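You operate a simulated robot arm through the tools that you are given. There is no shell and no other tool. Be economical: measure what you need, move in short steps, check, and stop when the job is done.

You run a simulated robot arm. Do the job below in one go: nothing can be reset, and whatever is moved stays where it is left.

## Task
Roll the cover down, then lay the press plate on it with a short steel bar across each end.
Fine: put the roller back. Set down upright: hand roller.
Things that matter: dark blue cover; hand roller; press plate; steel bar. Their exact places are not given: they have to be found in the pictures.

The check looks at the end state, three seconds after you hand in, the way a careful person would. Anything else that was tipped, shoved, dropped, spilled or broken makes it a failure. Lids that push on must go on centred and level and be pressed home; caps that screw on are set level and turned clockwise until they are tight.

## Robot
A 6-joint arm with a two-finger gripper, on a carriage that runs on a rail from [-1563, -32] to [776, 16] (x, y) and turns from -2.251 to 3.543 rad about z. Base frame: it is fixed where the carriage stands at the start and does not move with it; the origin is on the floor, on the carriage's upright axis, x ahead of it, y to its left, z up; the surface under the hand at the start is at about z = 780. Readings come in mm, rad, newtons and seconds.
Its first joint turns from -2.897 to 2.897 rad. Payload 5 kg.
The TCP is the grasp point between the finger pads, 30 mm short of the fingertips. In the tool frame z runs along the fingers and y along their closing line. Largest opening 176 mm; the body of the gripper starts 153 mm behind the TCP.
Orientation is that of the tool frame in the base frame, as a unit quaternion [w, x, y, z]. With the fingers straight down and closing along the base's y, the tool's x points along the base's -x, its y along +y and its z along -z.

## Interface
- The arm moves only by the tool arm_command. Its argument "series" is a list of rows, each an object of numbers (a shift or turn left out is 0, a gripper value left out holds the last): "x", "y", "z": the shift along the tool's x, y, z in mm; "wx", "wy", "wz": the turn, a rotation vector about the tool's x, y, z in rad. In form: [{"x": .., "y": .., "z": .., "wx": .., "wy": .., "wz": ..}, ...]. A call has 1 to 8 rows; each row is the pose to reach, as a shift and turn from the pose commanded when the call began, along the tool's axes at that moment. "claw" is the gripper command, from -1 (shut) to 1 (fully open), values between in proportion, set as the call begins (left out, the last holds). Rows are played at 5 a second. More than 50 mm and 0.15 rad between two rows, or a gripper value outside its range, and nothing of the call is played. A pose out of reach is approached as far as the arm can. The call stops where the force on the tool passes 90 N (or 10 N more than at its start, if that is more) or the arm is blocked; 0.2 s more then pass. Each finger halts on what it meets, pressing with about 37 N; the grip force reading is that of the motor and also rises with nothing between the fingers. The clock runs only during rows and for 0.2 s after the last one: add rows that repeat a pose to give the fingers time. The reply holds the time, the measured pose of the TCP, the force on the tool along the base axes, the opening and the grip force, in the units named above and with some noise, with the torque about the TCP (base axes, N m) and any sound that the robot's microphone picked up.
- Cameras (640 x 400 px; columns grow to the right, rows downward): "scene" is now at [-1, 265.7, 1558.8]; the picture's right is [0.94, -0.34, 0.00], its down [-0.32, -0.87, -0.39] and it looks along [0.13, 0.36, -0.92] (base axes); focal length 227 px, centre (320, 200). "wrist" rides on the gripper at [67, -9, -184] in the tool frame; the picture's right is [0.14, 0.99, 0.00], its down [-0.92, 0.13, -0.36] and it looks along [-0.36, 0.05, 0.93] (tool axes); focal length 251 px, centre (320, 200).
- get_image(camera): a new picture of that camera. It takes no simulated time.
- raise_lower(by): slides the trunk up (or, below 0, down) by that many mm; the arm and the scene camera ride with it, the base frame stays. It gives what a move gives, with no picture.
- drive_base(legs): drives the robot by 1 to 6 legs, each [ahead, left, turn to the left] in mm, mm and rad, along the robot's own axes; the way and the turn of a leg run together, so that a leg with both is an arc; at most 1500 mm and 3.142 rad a leg. The arm and the cameras ride along, it lands a little off, and it stops where it bumps. It keeps to its track: a leg is cut to what the track allows. It gives what a move gives.
- turn_head(pan, tilt): turns the head with the scene camera to pan (to the left, within 2.094 rad either way) and tilt (down, from -0.506 to 1.204), counted from straight ahead of the robot. It gives what a move gives.
- locate(camera, pixels): for up to 12 pixels [column, row] of the newest picture of that camera ("zoom" is the newest enlarged one), the place [x, y, z] in the base frame of the surface seen there, good to about 2 mm. It takes no simulated time.
- zoom(camera, box): a new picture of the part [left, top, right, bottom] of that camera's present view, enlarged. It takes no simulated time.
- job_done(): hands the job in; it is judged then, once.

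Work in short steps. Measure before you move; look again where a grasp or a placing could have gone wrong, and mend it. You have 80 turns and 60 pictures in all, those below and enlarged ones among them. Open the gripper and draw the arm clear of the work before you hand the job in, unless the task says otherwise; then end with one line.

The tools are called after "Request:" as a command line: name --argument value ..., lists and objects as JSON in quotes. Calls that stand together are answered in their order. arm_command: Moves the arm, as the interface text tells. Its arguments: {"type":"object","properties":{"series":{"type":"array","items":{"type":"object","properties":{"x":{"type":"number"},"y":{"type":"number"},"z":{"type":"number"},"wx":{"type":"number"},"wy":{"type":"number"},"wz":{"type":"number"}}}},"claw":{"type":"number"}},"required":["series"]} The other tools are called the same way: raise_lower (by) slides the trunk up or down; drive_base (legs) drives the base; turn_head (pan, tilt) turns the head that bears the scene camera; get_image (camera) takes a picture; locate (camera, pixels) gives the place of the surface under pixels of a picture; zoom (camera, box) takes an enlarged picture of a part of a camera's view; job_done () hands the job in.

At the start:

```text
t: 0.0
ee_pos: [582.9, 631.1, 1115.0]
tool_rot: [-0.001, -0.001, 1.0, 0.001]
ft_force: [-0.2, -0.5, 0.8]
wrist_torque: [0.02, -0.01, 0.0]
grip_width: 175.9
grip_force: 0.0
trunk travel left (down, up): [-150.0, 200.0]
robot x, y, heading: [-1.5, 0.8, -0.002]
head pan, tilt: [1.222, 1.175]
```

scene: 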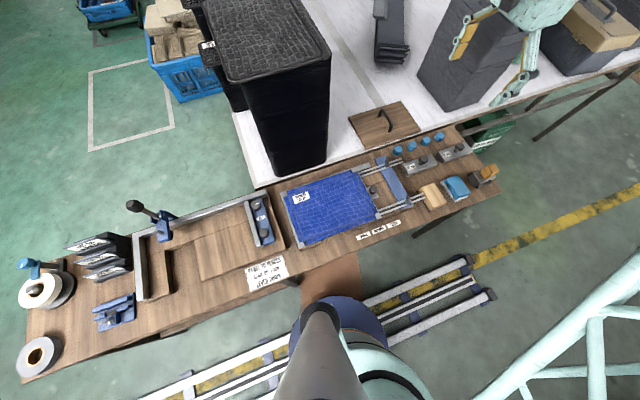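
wrist: 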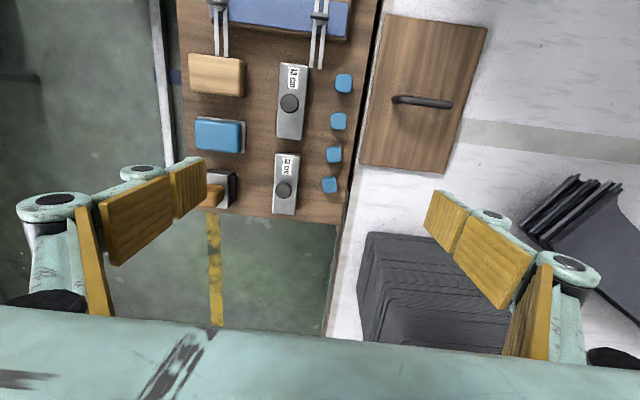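

The pictures show a bench with a dark blue sheet around scene (330,205), a blue roller-like thing at (392,182), steel bars with knobs near (420,160), and a wooden plate with handle at (385,125). I zoom to tell them apart.

Request:
zoom --camera "scene" --box '[270, 90, 510, 250]'

Request:
zoom --camera "scene" --box '[10, 180, 310, 380]'

```text
2.50 times, centred on (390, 170) of scene
```

zoom: 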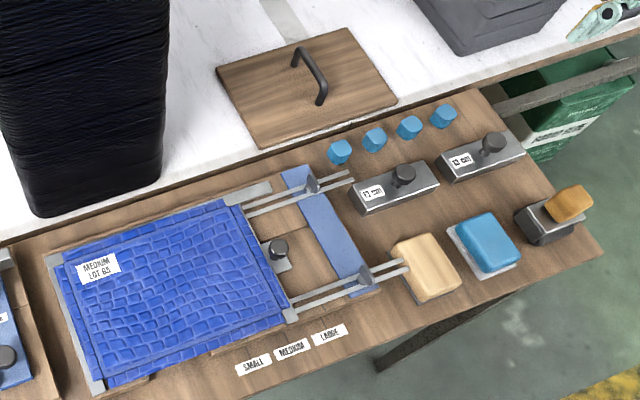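

```text
2.00 times, centred on (160, 280) of scene
```

zoom: 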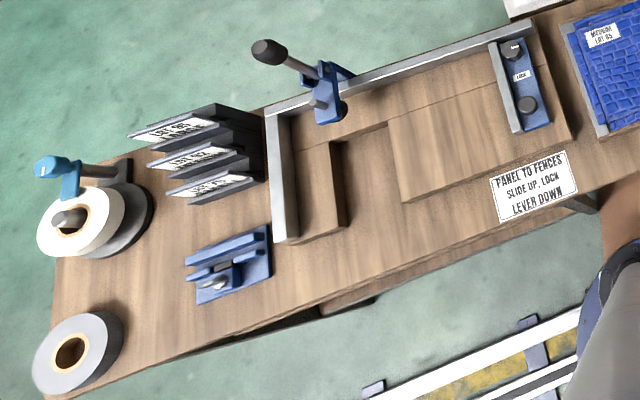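

This bench holds other jigs; no book cover with roller seen yet, and the wooden plate with a handle at (385,125) is a candidate. I look around with the head.

Request:
turn_head --pan 0.2 --tilt 0.7

Request:
get_image --camera "scene"

Request:
turn_head --pan -1.3 --tilt 0.7

Request:
get_image --camera "scene"

Request:
turn_head --pan 1.7 --tilt 0.6

Request:
get_image --camera "scene"

```text
t: 1.3
ee_pos: [583.1, 631.5, 1116.4]
tool_rot: [0.0, 0.0, 1.0, 0.001]
ft_force: [-0.5, -0.8, 0.4]
wrist_torque: [0.01, -0.03, 0.0]
grip_width: 176.0
grip_force: 0.0
trunk travel left (down, up): [-150.0, 200.0]
robot x, y, heading: [1.0, -1.6, 0.0]
head pan, tilt: [0.201, 0.7]
```

```text
55 pictures are left
```

scene: 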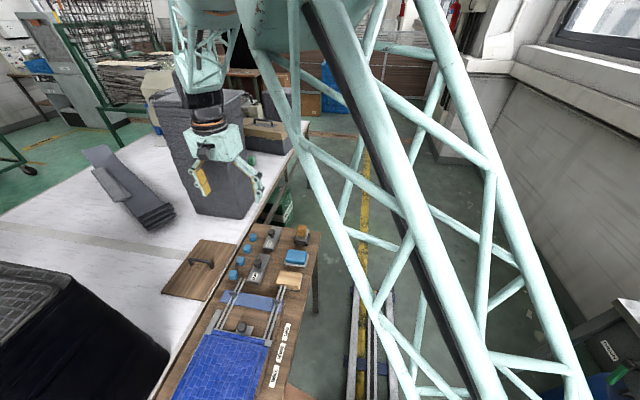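

```text
t: 2.9
ee_pos: [583.0, 632.3, 1116.0]
tool_rot: [0.0, 0.0, 1.0, 0.001]
ft_force: [0.3, -0.2, 0.2]
wrist_torque: [0.01, 0.01, 0.0]
grip_width: 176.1
grip_force: 0.0
trunk travel left (down, up): [-150.0, 200.0]
robot x, y, heading: [-1.5, 2.8, 0.0]
head pan, tilt: [-1.3, 0.7]
```

```text
54 pictures are left
```

scene: 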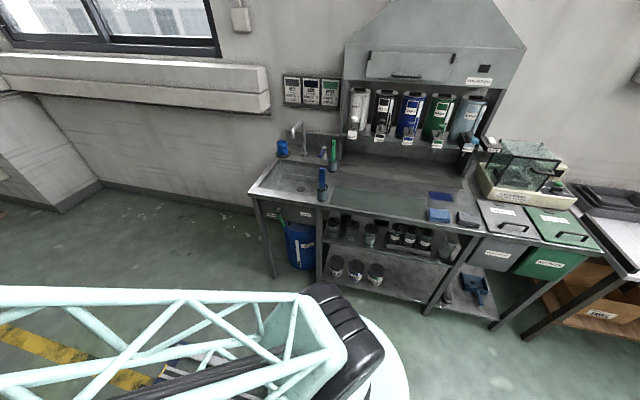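

```text
t: 5.5
ee_pos: [581.7, 631.2, 1114.4]
tool_rot: [0.0, 0.0, 1.0, 0.0]
ft_force: [-0.1, 0.2, 0.6]
wrist_torque: [-0.02, 0.0, 0.0]
grip_width: 175.9
grip_force: 0.0
trunk travel left (down, up): [-150.0, 200.0]
robot x, y, heading: [4.4, 2.6, -0.003]
head pan, tilt: [1.7, 0.6]
```

```text
53 pictures are left
```

scene: 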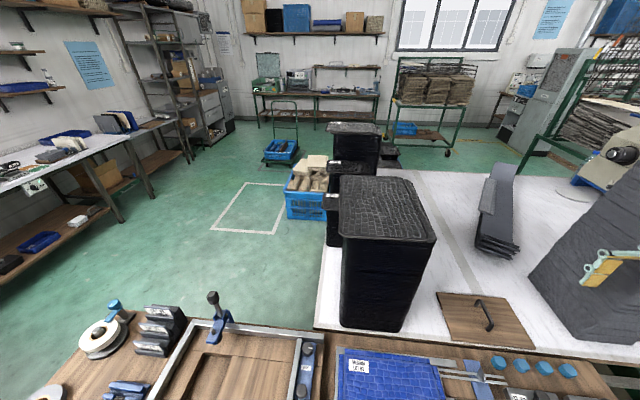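

Another bench sits at the far left around (60,150), with blue book-like items; the right wall has a sink. I look further left, and behind on the right.

Request:
turn_head --pan 2.09 --tilt 0.6

Request:
get_image --camera "scene"

Request:
turn_head --pan -2.09 --tilt 0.6

Request:
get_image --camera "scene"

```text
t: 6.3
ee_pos: [583.0, 631.5, 1115.5]
tool_rot: [0.0, 0.0, 1.0, -0.001]
ft_force: [-0.1, -0.2, -0.3]
wrist_torque: [0.01, -0.04, -0.01]
grip_width: 176.1
grip_force: 0.0
trunk travel left (down, up): [-150.0, 200.0]
robot x, y, heading: [-0.6, 3.9, 0.001]
head pan, tilt: [2.089, 0.6]
```

```text
52 pictures are left
```

scene: 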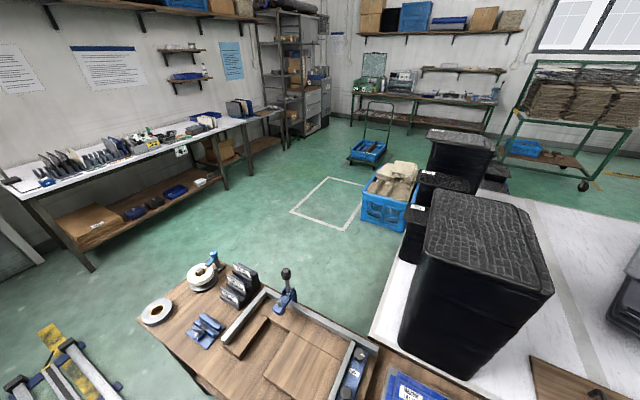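

```text
t: 9.7
ee_pos: [581.7, 631.3, 1115.3]
tool_rot: [0.0, 0.0, 1.0, 0.001]
ft_force: [-0.5, 0.3, 0.3]
wrist_torque: [0.0, -0.02, 0.01]
grip_width: 175.9
grip_force: 0.1
trunk travel left (down, up): [-150.0, 200.0]
robot x, y, heading: [1.3, 0.4, -0.002]
head pan, tilt: [-2.089, 0.6]
```

```text
51 pictures are left
```

scene: 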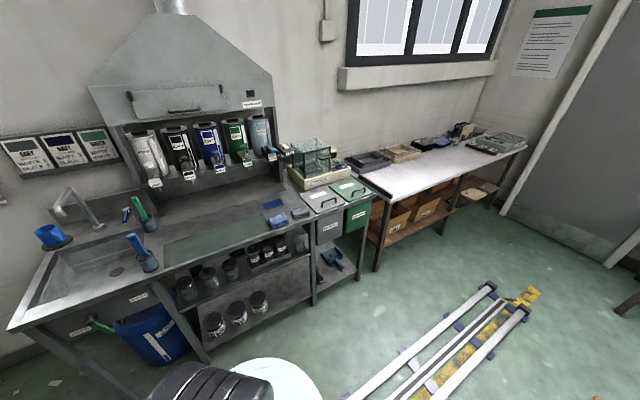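

I measure where the sink hood and right bench are, in order to drive the arm along the rail safely.

Request:
locate --camera "scene" --pixels '[[180, 120], [260, 110], [320, 175], [420, 185], [385, 188], [495, 140], [400, 155], [150, 290], [40, 325], [600, 200]]'

Request:
zoom --camera "scene" --box '[340, 100, 540, 220]'

```text
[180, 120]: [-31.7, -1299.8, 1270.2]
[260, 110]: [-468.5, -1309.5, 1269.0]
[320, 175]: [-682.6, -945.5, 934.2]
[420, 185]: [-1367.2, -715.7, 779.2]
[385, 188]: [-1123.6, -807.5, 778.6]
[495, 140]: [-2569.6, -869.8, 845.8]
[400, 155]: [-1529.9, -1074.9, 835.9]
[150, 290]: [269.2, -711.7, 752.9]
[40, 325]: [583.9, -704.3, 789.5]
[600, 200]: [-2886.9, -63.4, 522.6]
```

```text
3.20 times, centred on (440, 160) of scene
```

zoom: 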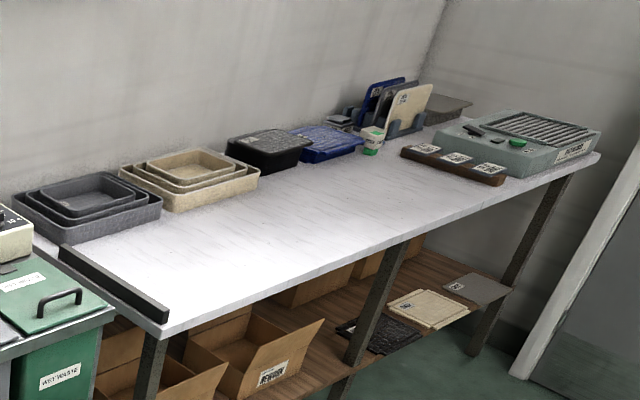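

Turning right 0.82 rad puts the arm over the rail, clear of the benches; then I drive along the rail towards the back to see the rear benches.

Request:
drive_base --legs '[[0, 0, -0.82], [-955, -1023, 0]]'

Request:
turn_head --pan 2.09 --tilt 0.8

Request:
get_image --camera "scene"

Request:
turn_head --pan -0.9 --tilt 0.8

Request:
get_image --camera "scene"

```text
t: 18.8
ee_pos: [-526.6, -66.1, 1114.8]
tool_rot: [-0.001, 0.421, 0.907, 0.0]
ft_force: [-0.8, 0.7, -0.6]
wrist_torque: [-0.01, -0.02, 0.04]
grip_width: 176.1
grip_force: 0.0
trunk travel left (down, up): [-150.0, 200.0]
robot x, y, heading: [-1384.8, -29.1, -0.869]
head pan, tilt: [-2.089, 0.6]
```

```text
t: 22.2
ee_pos: [-526.7, -65.8, 1114.8]
tool_rot: [0.0, 0.421, 0.907, 0.0]
ft_force: [0.3, -0.6, -0.2]
wrist_torque: [0.02, 0.0, -0.02]
grip_width: 175.8
grip_force: 0.0
trunk travel left (down, up): [-150.0, 200.0]
robot x, y, heading: [-1384.1, -26.0, -0.866]
head pan, tilt: [2.089, 0.799]
```

```text
49 pictures are left
```

scene: 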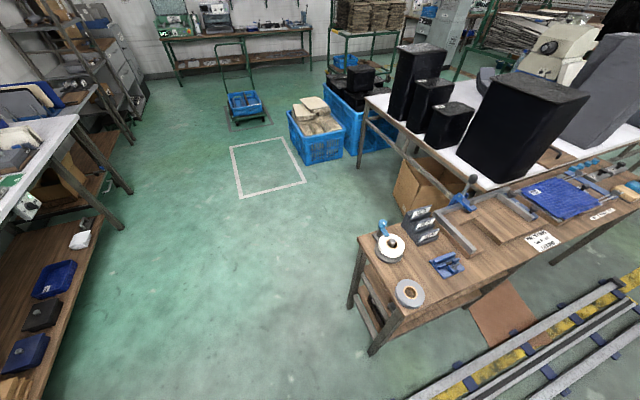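

```text
t: 24.8
ee_pos: [-525.7, -65.9, 1114.5]
tool_rot: [-0.001, 0.421, 0.907, 0.0]
ft_force: [-0.3, -0.9, 0.1]
wrist_torque: [0.03, -0.01, -0.02]
grip_width: 175.8
grip_force: 0.0
trunk travel left (down, up): [-150.0, 200.0]
robot x, y, heading: [-1386.5, -26.7, -0.871]
head pan, tilt: [-0.901, 0.799]
```

```text
48 pictures are left
```

scene: 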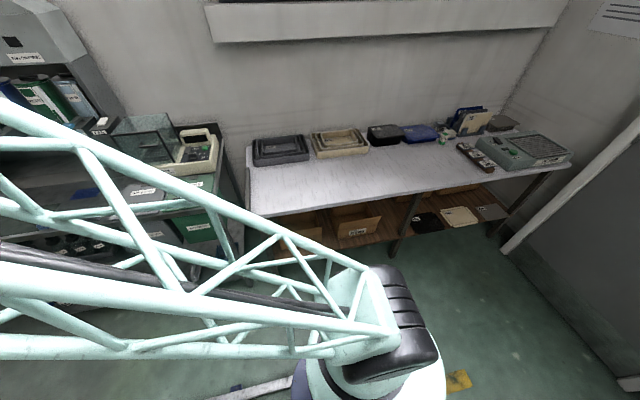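

The wall bench on the left is in reach range from here perhaps; I turn the robot left 2 rad and look at it.

Request:
drive_base --legs '[[0, 0, 2.0]]'

Request:
turn_head --pan 1.7 --tilt 0.7

Request:
get_image --camera "scene"

```text
t: 30.0
ee_pos: [-1713.1, 765.5, 1114.7]
tool_rot: [0.0, -0.539, 0.842, -0.001]
ft_force: [0.1, -0.2, -0.6]
wrist_torque: [0.02, 0.03, 0.0]
grip_width: 175.8
grip_force: 0.1
trunk travel left (down, up): [-150.0, 200.0]
robot x, y, heading: [-1387.9, -31.0, 1.142]
head pan, tilt: [-0.901, 0.799]
```

```text
t: 32.3
ee_pos: [-1713.7, 764.8, 1116.0]
tool_rot: [0.0, -0.539, 0.842, 0.0]
ft_force: [-0.6, -0.3, -0.5]
wrist_torque: [-0.01, 0.01, -0.05]
grip_width: 176.2
grip_force: 0.0
trunk travel left (down, up): [-150.0, 200.0]
robot x, y, heading: [-1386.8, -26.3, 1.138]
head pan, tilt: [1.7, 0.7]
```

```text
47 pictures are left
```

scene: 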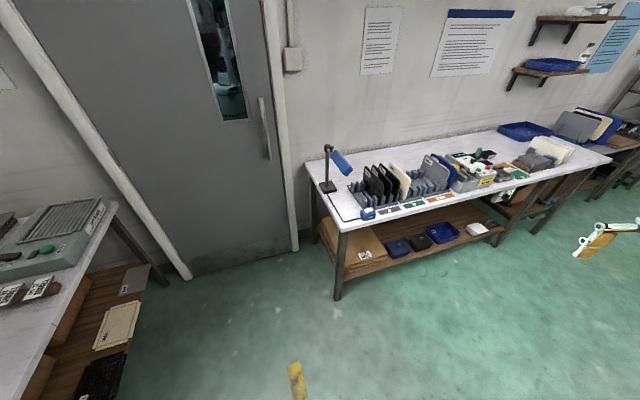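

Request:
zoom --camera "scene" --box '[300, 90, 640, 300]'

Request:
locate --camera "scene" --pixels '[[340, 225], [490, 165], [600, 158], [85, 210]]'

```text
1.88 times, centred on (470, 195) of scene
```

zoom: 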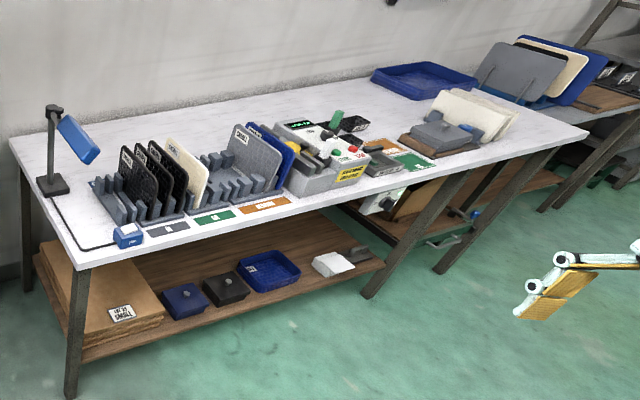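

```text
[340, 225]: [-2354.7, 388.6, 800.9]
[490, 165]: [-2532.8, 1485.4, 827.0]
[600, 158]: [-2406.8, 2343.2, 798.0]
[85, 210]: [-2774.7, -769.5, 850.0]
```

This rear bench is mostly out of reach and holds phone-case-like racks. The candidates are more likely on the main and sink benches; I go back to mid-rail with the arm over the rail and look closely.

Request:
drive_base --legs '[[0, 0, -2.0], [580, 680, 0]]'

Request:
turn_head --pan -0.7 --tilt 0.7

Request:
get_image --camera "scene"

```text
t: 41.9
ee_pos: [390.6, -17.9, 1115.9]
tool_rot: [-0.001, 0.406, 0.914, -0.001]
ft_force: [0.6, 0.4, 0.8]
wrist_torque: [-0.02, -0.02, -0.02]
grip_width: 176.1
grip_force: 0.0
trunk travel left (down, up): [-150.0, 200.0]
robot x, y, heading: [-468.8, -11.3, -0.835]
head pan, tilt: [1.7, 0.7]
```

```text
t: 44.1
ee_pos: [391.5, -18.1, 1114.5]
tool_rot: [-0.001, 0.406, 0.914, 0.0]
ft_force: [-0.1, -0.5, -0.6]
wrist_torque: [0.01, 0.03, -0.02]
grip_width: 175.8
grip_force: 0.2
trunk travel left (down, up): [-150.0, 200.0]
robot x, y, heading: [-469.9, -10.2, -0.838]
head pan, tilt: [-0.7, 0.7]
```

```text
45 pictures are left
```

scene: 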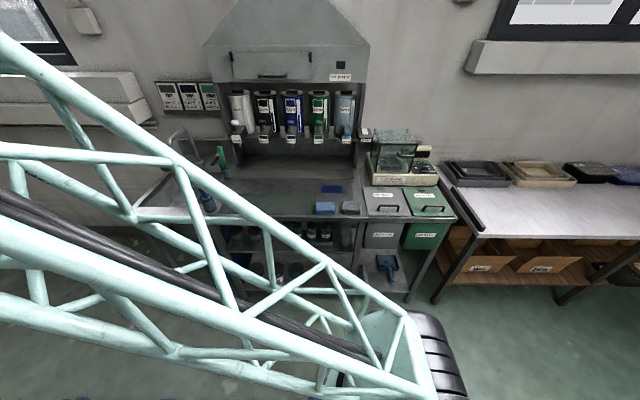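

The sink bench holds glue/dye and sponges; no roller or bars. I look at the main bench and the white table beyond.

Request:
turn_head --pan 1.75 --tilt 0.75

Request:
get_image --camera "scene"

```text
t: 46.4
ee_pos: [391.5, -19.4, 1114.2]
tool_rot: [0.0, 0.406, 0.914, 0.0]
ft_force: [-0.9, -0.2, -0.7]
wrist_torque: [0.0, 0.0, 0.0]
grip_width: 176.2
grip_force: 0.0
trunk travel left (down, up): [-150.0, 200.0]
robot x, y, heading: [-465.5, -8.1, -0.835]
head pan, tilt: [1.751, 0.75]
```

```text
44 pictures are left
```

scene: 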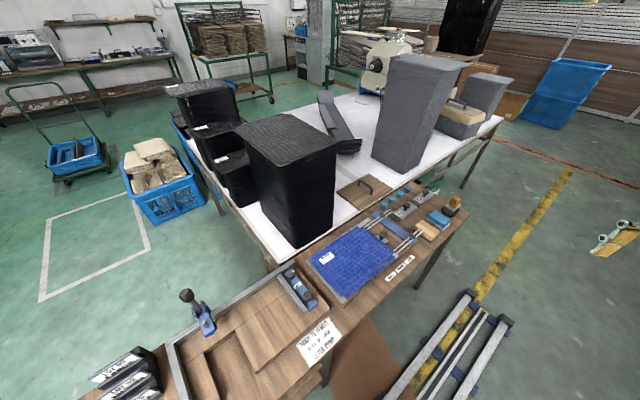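

I zoom on the work station with the blue cover, plate and bars.

Request:
zoom --camera "scene" --box '[300, 165, 480, 280]'

Request:
zoom --camera "scene" --box '[370, 180, 470, 243]'

```text
3.48 times, centred on (390, 222) of scene
```

zoom: 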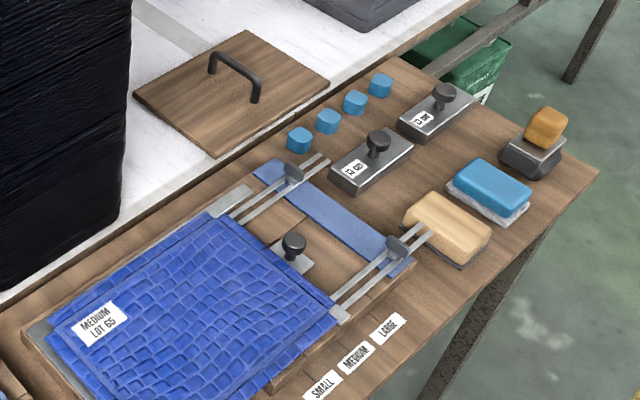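

```text
6.35 times, centred on (420, 212) of scene
```

zoom: 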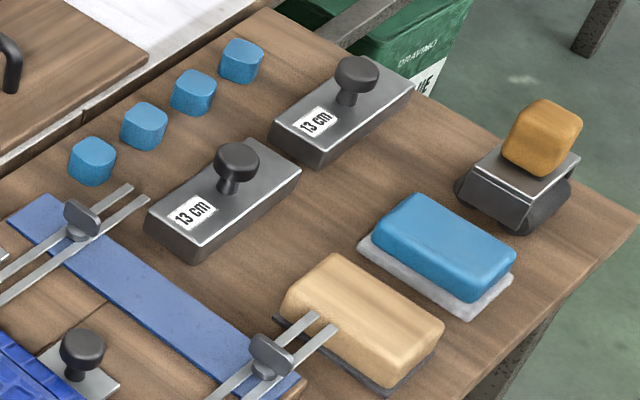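

The two 13 cm steel bars, the plate with a handle, the blue cover in a jig, and the orange-handled roller at the right end are found. I locate key points.

Request:
locate --camera "zoom" --pixels '[[545, 120], [520, 195], [235, 160], [180, 225], [355, 75], [310, 120], [165, 255], [295, 150], [270, 160], [410, 92], [340, 225], [550, 260]]'

Request:
zoom --camera "scene" --box '[295, 190, 415, 305]'

```text
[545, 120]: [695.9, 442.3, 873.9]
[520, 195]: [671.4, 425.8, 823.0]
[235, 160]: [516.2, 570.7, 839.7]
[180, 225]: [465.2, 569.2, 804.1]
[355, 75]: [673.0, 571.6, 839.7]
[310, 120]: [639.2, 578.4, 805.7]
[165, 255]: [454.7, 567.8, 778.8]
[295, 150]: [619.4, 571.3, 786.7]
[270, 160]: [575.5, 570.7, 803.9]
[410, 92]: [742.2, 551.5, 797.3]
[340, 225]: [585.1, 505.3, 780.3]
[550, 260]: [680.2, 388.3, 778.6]
```

```text
3.48 times, centred on (355, 248) of scene
```

zoom: 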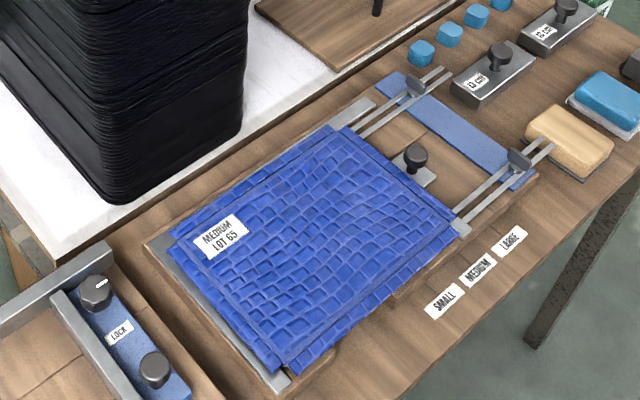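

I locate the cover corners, jig surfaces and plate.

Request:
locate --camera "zoom" --pixels '[[172, 245], [340, 130], [458, 230], [288, 365], [330, 240], [155, 260], [370, 105], [413, 155], [425, 175], [275, 385], [465, 175], [395, 365]]'

Request:
get_image --camera "scene"

Request:
locate --camera "scene" --pixels '[[338, 192], [372, 174], [395, 188], [360, 209], [365, 178], [366, 184], [374, 190], [268, 140], [300, 247], [337, 155], [355, 188]]'

```text
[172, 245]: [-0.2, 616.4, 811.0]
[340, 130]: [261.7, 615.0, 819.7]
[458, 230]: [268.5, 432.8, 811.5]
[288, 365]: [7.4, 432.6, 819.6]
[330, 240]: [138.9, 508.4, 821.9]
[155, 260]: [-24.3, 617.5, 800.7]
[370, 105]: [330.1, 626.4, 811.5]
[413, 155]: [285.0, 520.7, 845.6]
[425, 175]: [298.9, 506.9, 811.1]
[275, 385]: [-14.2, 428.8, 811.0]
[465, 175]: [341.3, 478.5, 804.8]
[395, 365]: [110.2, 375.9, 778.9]
```

```text
40 pictures are left
```

scene: 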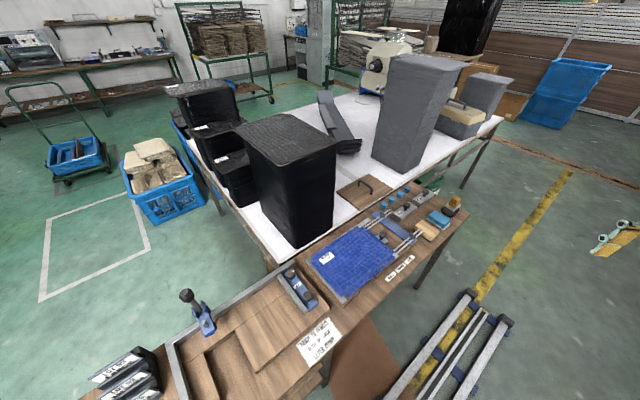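

```text
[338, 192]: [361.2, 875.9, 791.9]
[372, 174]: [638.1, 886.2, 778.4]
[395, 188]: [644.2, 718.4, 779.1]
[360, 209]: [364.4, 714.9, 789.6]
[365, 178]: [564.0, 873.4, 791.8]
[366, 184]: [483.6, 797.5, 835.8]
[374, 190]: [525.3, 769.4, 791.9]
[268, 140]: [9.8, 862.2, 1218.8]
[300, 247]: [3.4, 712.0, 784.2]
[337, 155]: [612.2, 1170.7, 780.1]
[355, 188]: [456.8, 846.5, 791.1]
```

Cover spans x 0–268, y 432–616, z≈811–820; the plate is near (500,797), top 792. I return to the start pose and inspect with the wrist camera.

Request:
drive_base --legs '[[307, 351, 0], [0, 0, 0.835]]'

Request:
turn_head --pan 0.9 --tilt 1.1

Request:
zoom --camera "wrist" --box '[160, 0, 500, 230]'

Request:
get_image --camera "scene"

```text
t: 51.3
ee_pos: [582.9, 623.7, 1114.5]
tool_rot: [-0.001, 0.008, 1.0, 0.0]
ft_force: [0.3, -0.4, 0.7]
wrist_torque: [-0.02, 0.02, 0.02]
grip_width: 176.2
grip_force: 0.0
trunk travel left (down, up): [-150.0, 200.0]
robot x, y, heading: [-9.3, 1.4, -0.018]
head pan, tilt: [1.751, 0.75]
```

```text
t: 52.4
ee_pos: [582.8, 622.7, 1115.2]
tool_rot: [0.0, 0.008, 1.0, 0.0]
ft_force: [-0.3, 0.2, 0.0]
wrist_torque: [0.02, -0.02, 0.03]
grip_width: 175.8
grip_force: 0.2
trunk travel left (down, up): [-150.0, 200.0]
robot x, y, heading: [-9.5, 4.1, -0.018]
head pan, tilt: [0.901, 1.1]
```

```text
1.74 times, centred on (330, 115) of wrist
```

zoom: 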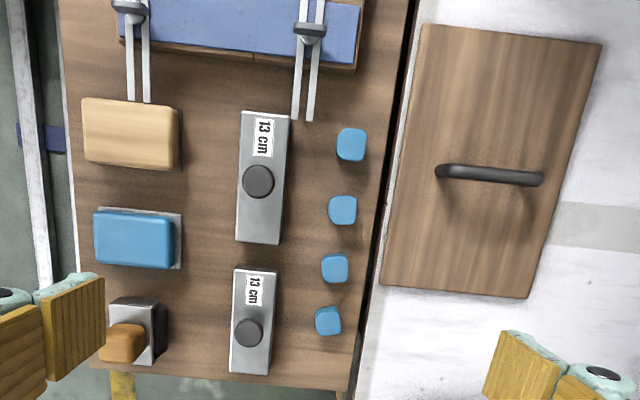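

```text
38 pictures are left
```

scene: 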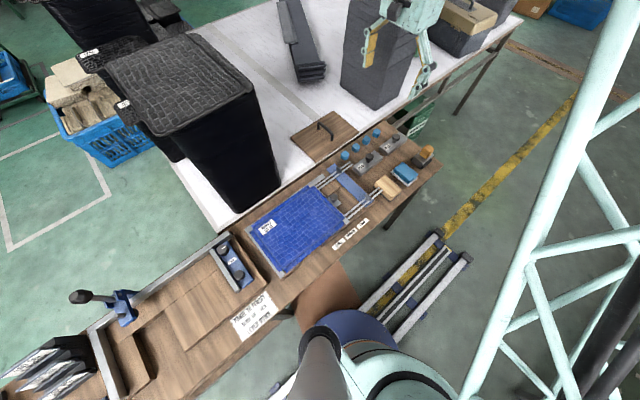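

I zoom on the roller and on the cover from this view.

Request:
zoom --camera "scene" --box '[385, 125, 455, 195]'

Request:
zoom --camera "scene" --box '[235, 155, 395, 285]'

Request:
locate --camera "zoom" --pixels '[[58, 268], [160, 420]]'

```text
5.71 times, centred on (420, 160) of scene
```

zoom: 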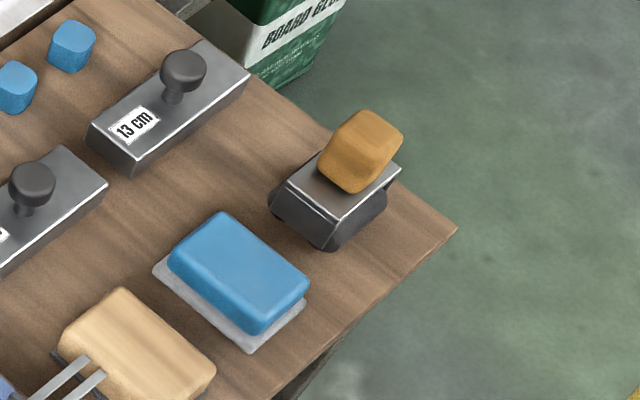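

```text
3.08 times, centred on (315, 220) of scene
```

zoom: 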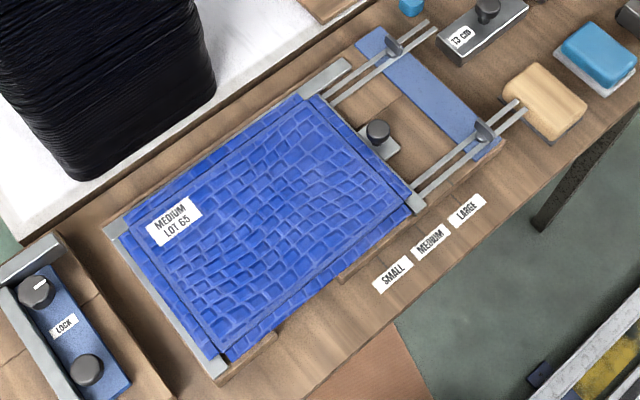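

```text
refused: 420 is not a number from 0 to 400
```

I move the hand above the roller to view its shape from close.

Request:
arm_command --series '[{"x": -15, "y": -40, "z": 12}, {"x": -30, "y": -80, "z": 24}, {"x": -45, "y": -120, "z": 36}, {"x": -60, "y": -155, "z": 48}, {"x": -75, "y": -188, "z": 60}, {"x": -75, "y": -188, "z": 95}]'

Request:
zoom --camera "wrist" --box '[140, 20, 500, 245]'

Request:
locate --camera "zoom" --pixels '[[320, 200], [310, 130]]'

```text
t: 53.8
ee_pos: [655.4, 433.4, 1018.2]
tool_rot: [0.001, 0.008, 1.0, 0.001]
ft_force: [0.0, -1.5, 1.2]
wrist_torque: [0.28, -0.05, 0.0]
grip_width: 176.0
grip_force: 0.0
trunk travel left (down, up): [-150.0, 200.0]
robot x, y, heading: [-11.4, -0.5, -0.012]
head pan, tilt: [0.901, 1.1]
```

```text
1.78 times, centred on (320, 132) of wrist
```

zoom: 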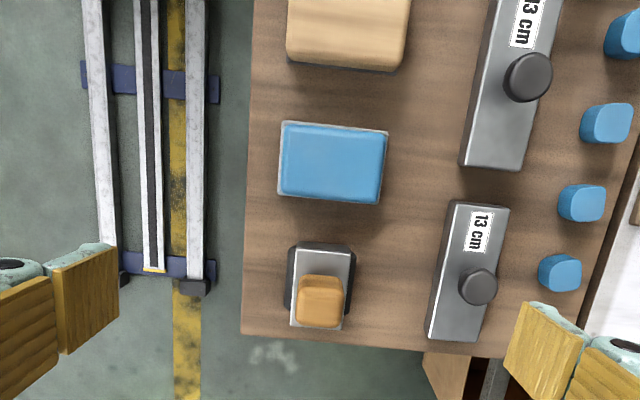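

```text
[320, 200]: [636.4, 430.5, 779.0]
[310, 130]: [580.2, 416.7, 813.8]
```

I zoom tighter on the roller to read the drum's axis.

Request:
zoom --camera "wrist" --box '[280, 140, 360, 215]'

Request:
locate --camera "zoom" --pixels '[[180, 140], [180, 112], [200, 190], [430, 190], [150, 250], [430, 160], [320, 130], [320, 170], [320, 290], [250, 290], [390, 290], [320, 220]]'

```text
5.33 times, centred on (320, 178) of wrist
```

zoom: 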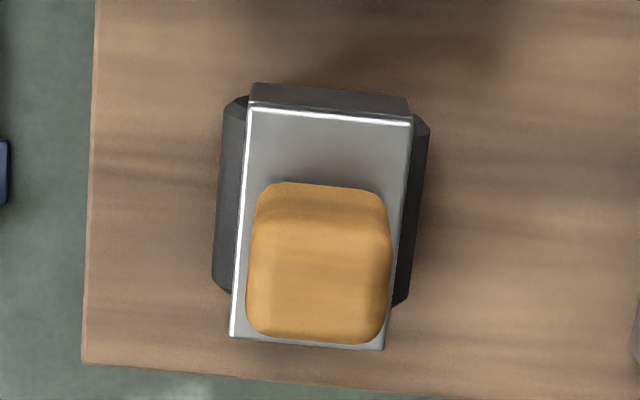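

```text
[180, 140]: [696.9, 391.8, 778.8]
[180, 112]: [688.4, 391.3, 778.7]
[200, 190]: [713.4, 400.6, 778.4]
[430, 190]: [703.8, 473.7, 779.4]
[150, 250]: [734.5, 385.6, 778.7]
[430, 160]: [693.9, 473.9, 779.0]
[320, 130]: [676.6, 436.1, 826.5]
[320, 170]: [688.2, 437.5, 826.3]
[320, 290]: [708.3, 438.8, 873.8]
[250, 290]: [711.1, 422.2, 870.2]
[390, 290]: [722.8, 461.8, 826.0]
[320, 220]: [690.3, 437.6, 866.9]
```

I zoom the same roller from the scene camera for the side shape.

Request:
zoom --camera "scene" --box '[408, 134, 440, 156]'

```text
16.00 times, centred on (424, 145) of scene
```

zoom: 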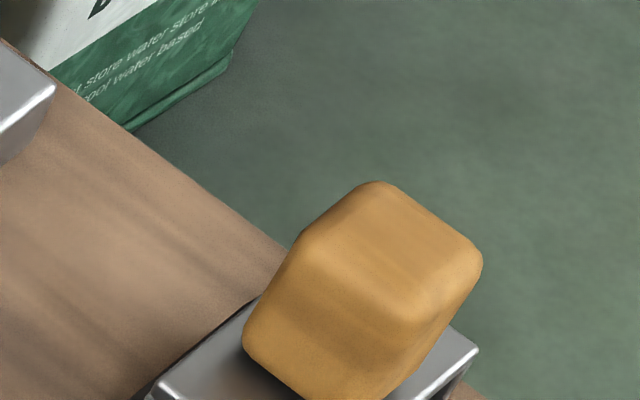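

Request:
zoom --camera "scene" --box '[411, 141, 435, 171]'

```text
13.33 times, centred on (423, 156) of scene
```

zoom: 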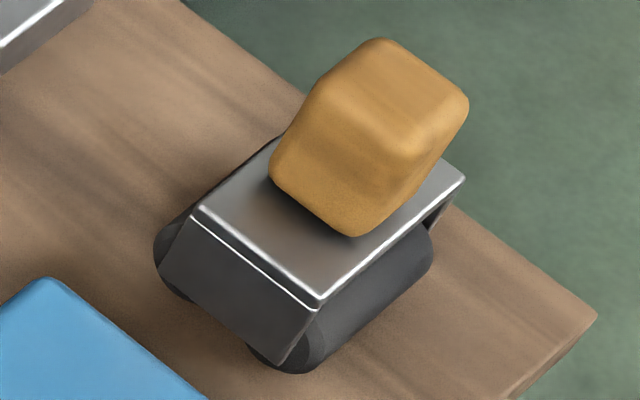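

The drum's axis lies along x (long curved side on −y), so it rolls along y; drum ~58 mm wide. I move above the orange handle and check from closer.

Request:
arm_command --series '[{"x": -25, "y": 3, "z": 30}, {"x": -51, "y": 5, "z": 60}, {"x": -51, "y": 5, "z": 70}]'

Request:
get_image --camera "wrist"

Request:
locate --camera "wrist" --pixels '[[320, 190], [320, 200], [320, 210], [310, 200], [330, 200], [340, 200], [300, 200], [320, 220], [320, 180], [320, 170]]'

```text
t: 54.6
ee_pos: [706.2, 437.2, 948.5]
tool_rot: [0.0, 0.007, 1.0, 0.0]
ft_force: [0.6, 0.4, -0.8]
wrist_torque: [-0.03, 0.13, 0.03]
grip_width: 176.1
grip_force: 0.0
trunk travel left (down, up): [-150.0, 200.0]
robot x, y, heading: [-7.5, 0.5, -0.019]
head pan, tilt: [0.901, 1.1]
```

```text
31 pictures are left
```

wrist: 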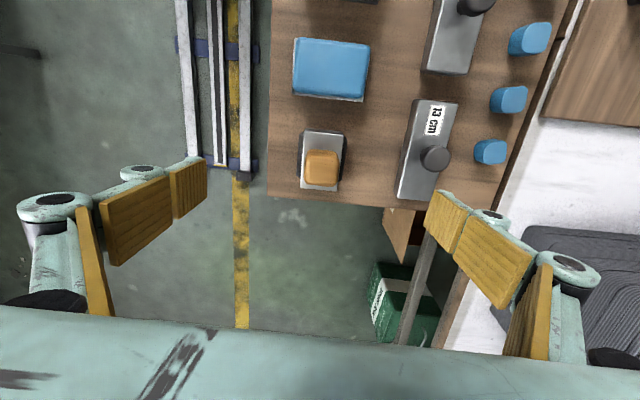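

```text
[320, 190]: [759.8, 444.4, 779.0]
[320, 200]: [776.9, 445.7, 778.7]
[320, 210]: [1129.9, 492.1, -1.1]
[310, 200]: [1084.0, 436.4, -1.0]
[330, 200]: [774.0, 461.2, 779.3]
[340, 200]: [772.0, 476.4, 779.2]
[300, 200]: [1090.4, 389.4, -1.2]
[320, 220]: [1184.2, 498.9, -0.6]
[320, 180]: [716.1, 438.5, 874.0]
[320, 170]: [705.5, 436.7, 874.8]
```

The handle's top centre is about (706,437.5,874). I half close the gripper and descend so the tips sit just over the steel plate (z 826).

Request:
arm_command --claw 0.0 --series '[{"z": 0}, {"z": 0}, {"z": 30}, {"z": 60}, {"z": 80}, {"z": 89}, {"z": 89}]'

Request:
arm_command --claw -1 --series '[{"z": 0}, {"z": 0}, {"z": 0}, {"z": 0}, {"z": 0}]'

Request:
get_image --camera "wrist"

```text
t: 56.2
ee_pos: [706.5, 435.6, 860.3]
tool_rot: [0.001, 0.008, 1.0, 0.001]
ft_force: [0.4, -0.1, -0.4]
wrist_torque: [-0.04, -0.03, -0.01]
grip_width: 88.0
grip_force: 0.1
trunk travel left (down, up): [-150.0, 200.0]
robot x, y, heading: [-8.3, 0.8, -0.019]
head pan, tilt: [0.901, 1.1]
```

```text
t: 57.4
ee_pos: [706.0, 435.9, 861.0]
tool_rot: [0.0, 0.007, 1.0, 0.0]
ft_force: [0.0, -0.2, 1.4]
wrist_torque: [-0.01, -0.01, 0.01]
grip_width: 37.2
grip_force: 36.9
trunk travel left (down, up): [-150.0, 200.0]
robot x, y, heading: [-7.7, -0.6, -0.021]
head pan, tilt: [0.901, 1.1]
```

```text
30 pictures are left
```

wrist: 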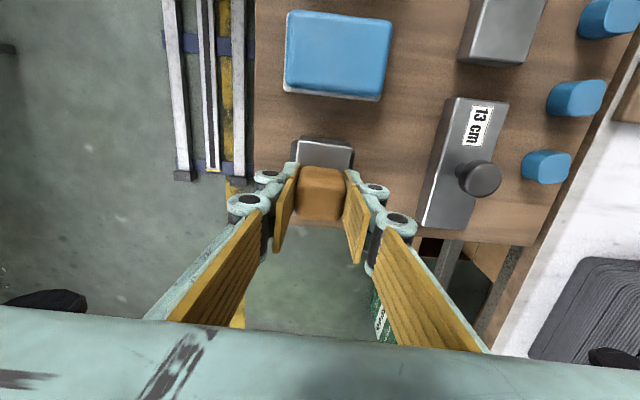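

The roller is gripped (37 mm wide; TCP to drum bottom 81.5 mm; home (706,436)). I lift it and drive the base back 250 mm so the cover lies comfortably in reach.

Request:
arm_command --series '[{"z": -15}, {"z": -50}, {"z": -90}, {"z": -120}, {"z": -120}]'

Request:
drive_base --legs '[[-250, 0, 0.02]]'

Request:
get_image --camera "wrist"

```text
t: 58.6
ee_pos: [706.5, 437.4, 983.8]
tool_rot: [0.0, 0.008, 1.0, 0.0]
ft_force: [-0.4, -0.1, -1.4]
wrist_torque: [0.09, -0.04, 0.0]
grip_width: 37.2
grip_force: 37.2
trunk travel left (down, up): [-150.0, 200.0]
robot x, y, heading: [-8.1, -0.4, -0.014]
head pan, tilt: [0.901, 1.1]
```

```text
t: 60.5
ee_pos: [457.2, 440.6, 983.2]
tool_rot: [0.0, 0.003, 1.0, 0.001]
ft_force: [1.2, 0.3, -2.5]
wrist_torque: [-0.03, 0.04, 0.04]
grip_width: 37.3
grip_force: 37.1
trunk travel left (down, up): [-150.0, 200.0]
robot x, y, heading: [-256.6, -4.6, -0.004]
head pan, tilt: [0.901, 1.1]
```

```text
29 pictures are left
```

wrist: 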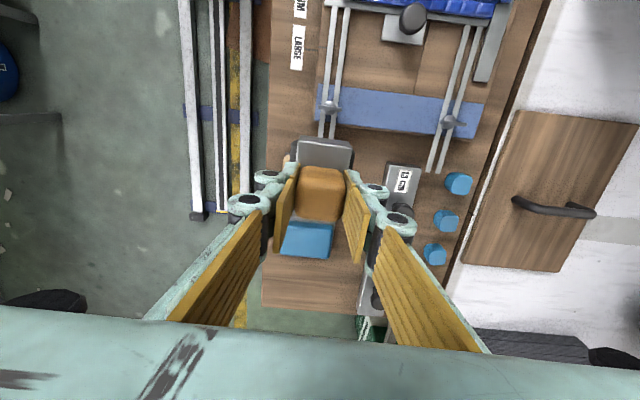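

I carry the roller over the cover's right edge near y≈446.

Request:
arm_command --series '[{"x": 45, "y": 1}, {"x": 90, "y": 3}, {"x": 135, "y": 4}, {"x": 180, "y": 5}, {"x": 223, "y": 8}, {"x": 223, "y": 8, "z": 40}, {"x": 223, "y": 8, "z": 60}]'

Request:
get_image --camera "wrist"

Request:
locate --camera "wrist" --pixels '[[420, 60], [500, 60], [290, 80], [400, 120]]'

```text
t: 62.1
ee_pos: [233.4, 448.6, 920.8]
tool_rot: [0.0, 0.003, 1.0, 0.001]
ft_force: [0.7, 0.1, -2.7]
wrist_torque: [-0.03, 0.06, 0.01]
grip_width: 37.3
grip_force: 36.9
trunk travel left (down, up): [-150.0, 200.0]
robot x, y, heading: [-252.2, -7.5, -0.004]
head pan, tilt: [0.901, 1.1]
```

```text
28 pictures are left
```

wrist: 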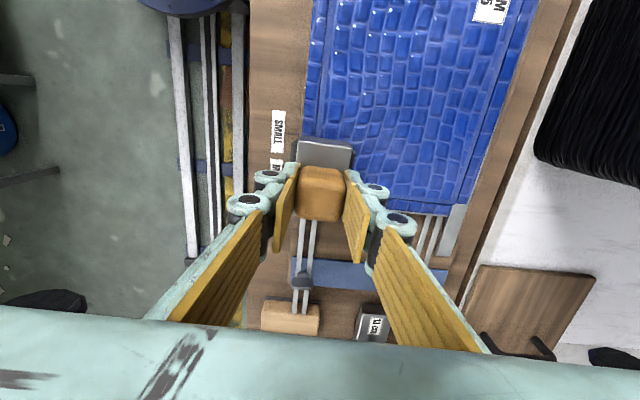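

```text
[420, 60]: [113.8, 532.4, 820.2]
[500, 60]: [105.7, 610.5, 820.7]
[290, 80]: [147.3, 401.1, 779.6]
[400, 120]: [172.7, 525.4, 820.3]
```

Cover top is z≈820, so contact is expected at TCP z≈902. I shift to y≈440 and lower gently, reading the force.

Request:
arm_command --series '[{"y": -8, "z": 8}, {"y": -8, "z": 16}, {"y": -8, "z": 19}, {"y": -8, "z": 21}, {"y": -8, "z": 21}]'

```text
t: 63.3
ee_pos: [234.6, 439.9, 902.5]
tool_rot: [0.0, 0.003, 1.0, 0.0]
ft_force: [-0.4, -1.2, 9.4]
wrist_torque: [0.19, 0.39, 0.02]
grip_width: 37.0
grip_force: 36.9
trunk travel left (down, up): [-150.0, 200.0]
robot x, y, heading: [-253.6, -3.1, -0.004]
head pan, tilt: [0.901, 1.1]
```

Contact: 12 N up with the arm 2.7 mm above its command. I press slightly more and roll along +y to about y=608.

Request:
arm_command --series '[{"z": 2}, {"y": 24, "z": 2}, {"y": 48, "z": 2}, {"y": 72, "z": 2}, {"y": 96, "z": 2}, {"y": 120, "z": 2}, {"y": 144, "z": 2}, {"y": 168, "z": 2}]'

```text
t: 65.1
ee_pos: [230.9, 610.1, 901.2]
tool_rot: [0.0, 0.003, 1.0, 0.0]
ft_force: [4.8, -0.9, 5.9]
wrist_torque: [-0.09, -0.36, 0.13]
grip_width: 37.6
grip_force: 36.7
trunk travel left (down, up): [-150.0, 200.0]
robot x, y, heading: [-253.8, -7.5, -0.007]
head pan, tilt: [0.901, 1.1]
```

I check whether the rolled strip looks any different.

Request:
get_image --camera "wrist"

Request:
zoom --camera "scene" --box '[235, 155, 435, 285]'

```text
27 pictures are left
```

wrist: 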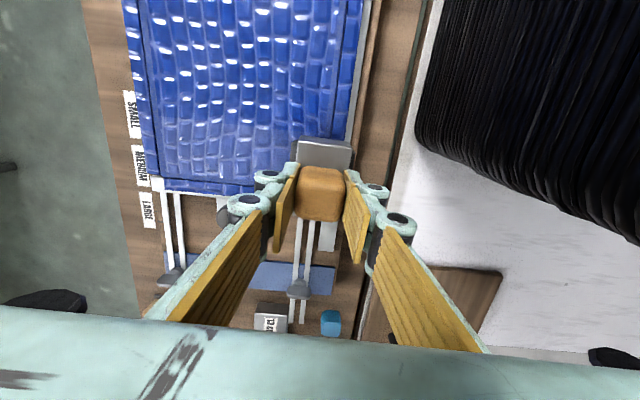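

```text
3.08 times, centred on (335, 220) of scene
```

zoom: 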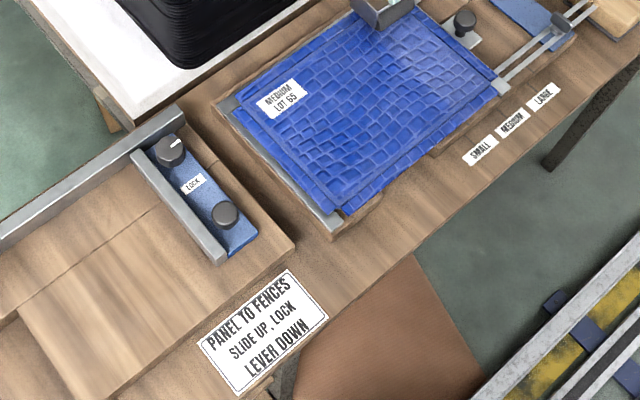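

No marked change is visible; force stayed moderate. I lift, step 50 mm left, and roll back with a bit more pressure.

Request:
arm_command --series '[{"z": -10}, {"x": 48, "z": -10}, {"x": 48, "z": 3}, {"x": 48, "y": -34, "z": 3}, {"x": 48, "y": -68, "z": 3}, {"x": 48, "y": -102, "z": 3}, {"x": 48, "y": -136, "z": 3}, {"x": 48, "y": -170, "z": 3}]'

Request:
arm_command --series '[{"z": -10}, {"x": 50, "z": -10}, {"x": 50, "z": 0}, {"x": 50, "y": 34, "z": 0}, {"x": 50, "y": 68, "z": 0}, {"x": 50, "y": 102, "z": 0}, {"x": 50, "y": 136, "z": 0}, {"x": 50, "y": 168, "z": 0}]'

```text
t: 66.9
ee_pos: [184.6, 443.2, 896.3]
tool_rot: [0.0, 0.003, 1.0, 0.0]
ft_force: [1.6, 0.3, 19.9]
wrist_torque: [0.29, -0.5, -0.09]
grip_width: 37.4
grip_force: 37.0
trunk travel left (down, up): [-150.0, 200.0]
robot x, y, heading: [-255.7, -5.0, -0.003]
head pan, tilt: [0.901, 1.1]
```

```text
t: 68.7
ee_pos: [136.8, 609.6, 896.2]
tool_rot: [0.001, 0.003, 1.0, 0.001]
ft_force: [-1.9, 0.8, 19.1]
wrist_torque: [-0.21, -0.25, 0.07]
grip_width: 37.1
grip_force: 37.2
trunk travel left (down, up): [-150.0, 200.0]
robot x, y, heading: [-251.8, -4.8, -0.005]
head pan, tilt: [0.901, 1.1]
```

Force holds near 22 N now (tips rest on the roller's plate). I continue with the two left strips.

Request:
arm_command --series '[{"z": -10}, {"x": 50, "z": -10}, {"x": 50, "z": 0}, {"x": 50, "y": -34, "z": 0}, {"x": 50, "y": -68, "z": 0}, {"x": 50, "y": -102, "z": 0}, {"x": 50, "y": -136, "z": 0}, {"x": 50, "y": -168, "z": 0}]'

Request:
arm_command --series '[{"z": -10}, {"x": 50, "z": -10}, {"x": 50, "z": 0}, {"x": 50, "y": 34, "z": 0}, {"x": 50, "y": 68, "z": 0}, {"x": 50, "y": 102, "z": 0}, {"x": 50, "y": 136, "z": 0}, {"x": 50, "y": 168, "z": 0}]'

Request:
get_image --camera "wrist"

```text
t: 70.5
ee_pos: [85.2, 436.2, 896.0]
tool_rot: [0.0, 0.003, 1.0, -0.001]
ft_force: [4.3, 0.0, 31.7]
wrist_torque: [0.36, -0.35, -0.12]
grip_width: 37.2
grip_force: 37.3
trunk travel left (down, up): [-150.0, 200.0]
robot x, y, heading: [-251.8, -3.6, -0.005]
head pan, tilt: [0.901, 1.1]
```

```text
t: 71.0
ee_pos: [80.3, 430.1, 895.0]
tool_rot: [-0.002, 0.018, 1.0, -0.003]
ft_force: [1.9, 1.2, 73.3]
wrist_torque: [1.33, 0.23, 0.05]
grip_width: 37.6
grip_force: 37.3
trunk travel left (down, up): [-150.0, 200.0]
robot x, y, heading: [-253.0, -9.7, -0.006]
head pan, tilt: [0.901, 1.1]
stopped in row 2: the force on the tool passed its limit at 143 N (the readings are from after the stop); the commanded pose is now the measured one
```

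```text
25 pictures are left
```

wrist: 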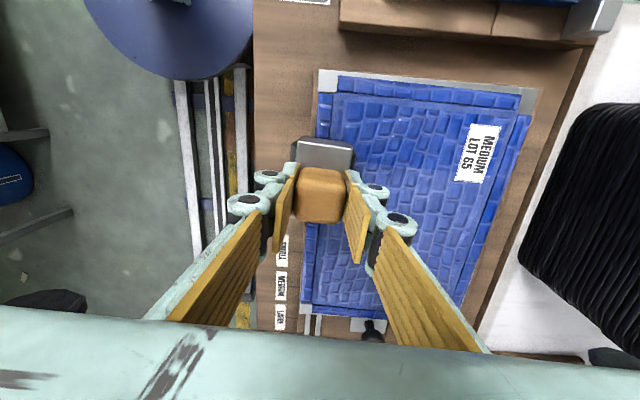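

A stop with a large upward force at (80,430). I raise straight up a little and see.

Request:
arm_command --series '[{"z": -5}, {"z": -15}, {"z": -30}, {"z": -30}]'

Request:
get_image --camera "scene"

```text
t: 72.0
ee_pos: [82.6, 418.1, 904.4]
tool_rot: [-0.013, 0.028, 0.999, -0.018]
ft_force: [0.6, 0.6, -3.0]
wrist_torque: [0.02, 0.05, -0.01]
grip_width: 37.3
grip_force: 36.6
trunk travel left (down, up): [-150.0, 200.0]
robot x, y, heading: [-254.3, -1.3, -0.009]
head pan, tilt: [0.901, 1.1]
```

```text
24 pictures are left
```

scene: 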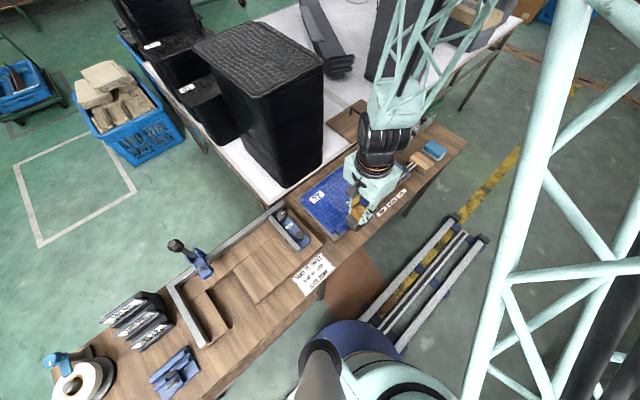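

The arm is at its inner reach limit here. I'll raise by the trunk and move the base further back; first I check heights of the lock clamp that the roller would pass over.

Request:
locate --camera "scene" --pixels '[[281, 214], [295, 238], [272, 215], [177, 245], [300, 232], [315, 262]]'

Request:
raise_lower --by 80

```text
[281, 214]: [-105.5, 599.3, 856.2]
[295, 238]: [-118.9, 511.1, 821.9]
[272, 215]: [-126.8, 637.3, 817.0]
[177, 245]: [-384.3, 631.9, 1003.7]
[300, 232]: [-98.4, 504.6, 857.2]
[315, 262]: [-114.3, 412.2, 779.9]
```

```text
t: 73.2
ee_pos: [77.3, 431.5, 1003.8]
tool_rot: [-0.003, 0.017, 1.0, -0.006]
ft_force: [-1.7, -1.8, -2.0]
wrist_torque: [0.14, -0.18, 0.04]
grip_width: 37.2
grip_force: 37.1
trunk travel left (down, up): [-230.0, 120.0]
robot x, y, heading: [-254.0, -5.4, -0.007]
head pan, tilt: [0.901, 1.1]
```

Roller bottom is now ~927, above the 857 knobs. I drive back 200 mm, then move the arm forward again.

Request:
drive_base --legs '[[-200, 0, 0.004]]'

Request:
arm_command --series '[{"x": -40, "y": 3}, {"x": -80, "y": 5}, {"x": -120, "y": 7}, {"x": -155, "y": 9}, {"x": -155, "y": 9, "z": 30}, {"x": -155, "y": 9, "z": 60}, {"x": -155, "y": 9, "z": 60}]'

```text
t: 74.8
ee_pos: [-117.3, 429.4, 1003.1]
tool_rot: [-0.002, 0.016, 1.0, -0.003]
ft_force: [0.1, 0.1, -2.9]
wrist_torque: [-0.03, 0.04, -0.02]
grip_width: 37.5
grip_force: 36.7
trunk travel left (down, up): [-230.0, 120.0]
robot x, y, heading: [-447.2, -10.4, -0.003]
head pan, tilt: [0.901, 1.1]
```

```text
t: 76.4
ee_pos: [38.5, 433.7, 942.9]
tool_rot: [-0.002, 0.015, 1.0, -0.004]
ft_force: [0.4, 0.5, -2.5]
wrist_torque: [-0.11, 0.06, -0.01]
grip_width: 37.2
grip_force: 37.2
trunk travel left (down, up): [-230.0, 120.0]
robot x, y, heading: [-449.1, -9.9, -0.005]
head pan, tilt: [0.901, 1.1]
```

I straighten the small tool twist and look at the grip.

Request:
arm_command --series '[{"x": 4, "y": 4, "wx": -0.008, "wy": -0.004, "wz": -0.026}, {"x": 7, "y": 8, "z": 20, "wx": -0.008, "wy": -0.004, "wz": -0.026}, {"x": 7, "y": 8, "z": 30, "wx": -0.008, "wy": -0.004, "wz": -0.026}]'

Request:
get_image --camera "wrist"

Request:
zoom --camera "scene" --box '[320, 130, 520, 255]'

```text
t: 77.2
ee_pos: [29.4, 440.9, 913.5]
tool_rot: [0.0, 0.002, 1.0, 0.0]
ft_force: [-0.3, 0.8, -2.6]
wrist_torque: [-0.07, 0.01, -0.03]
grip_width: 37.1
grip_force: 37.2
trunk travel left (down, up): [-230.0, 120.0]
robot x, y, heading: [-445.0, -7.5, -0.002]
head pan, tilt: [0.901, 1.1]
```

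```text
23 pictures are left
```

wrist: 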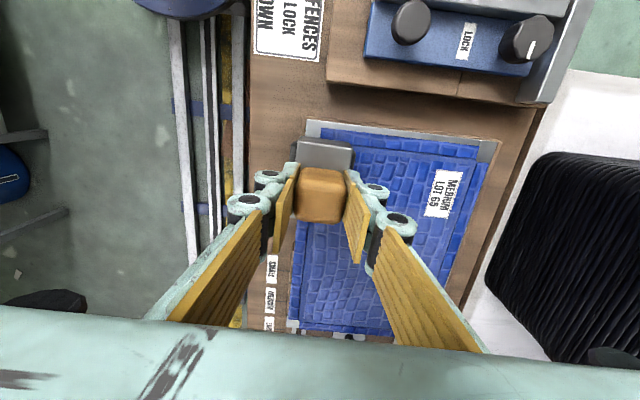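

```text
3.20 times, centred on (420, 192) of scene
```

zoom: 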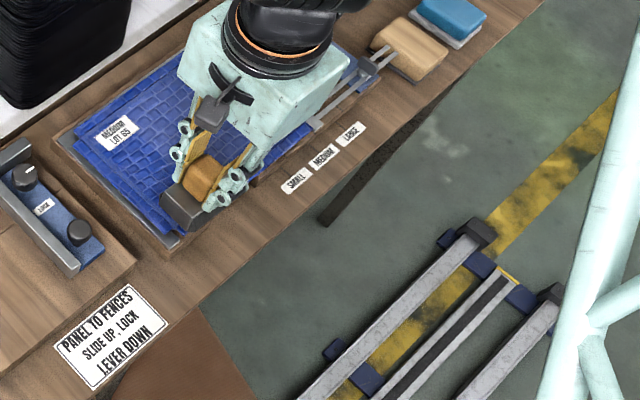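

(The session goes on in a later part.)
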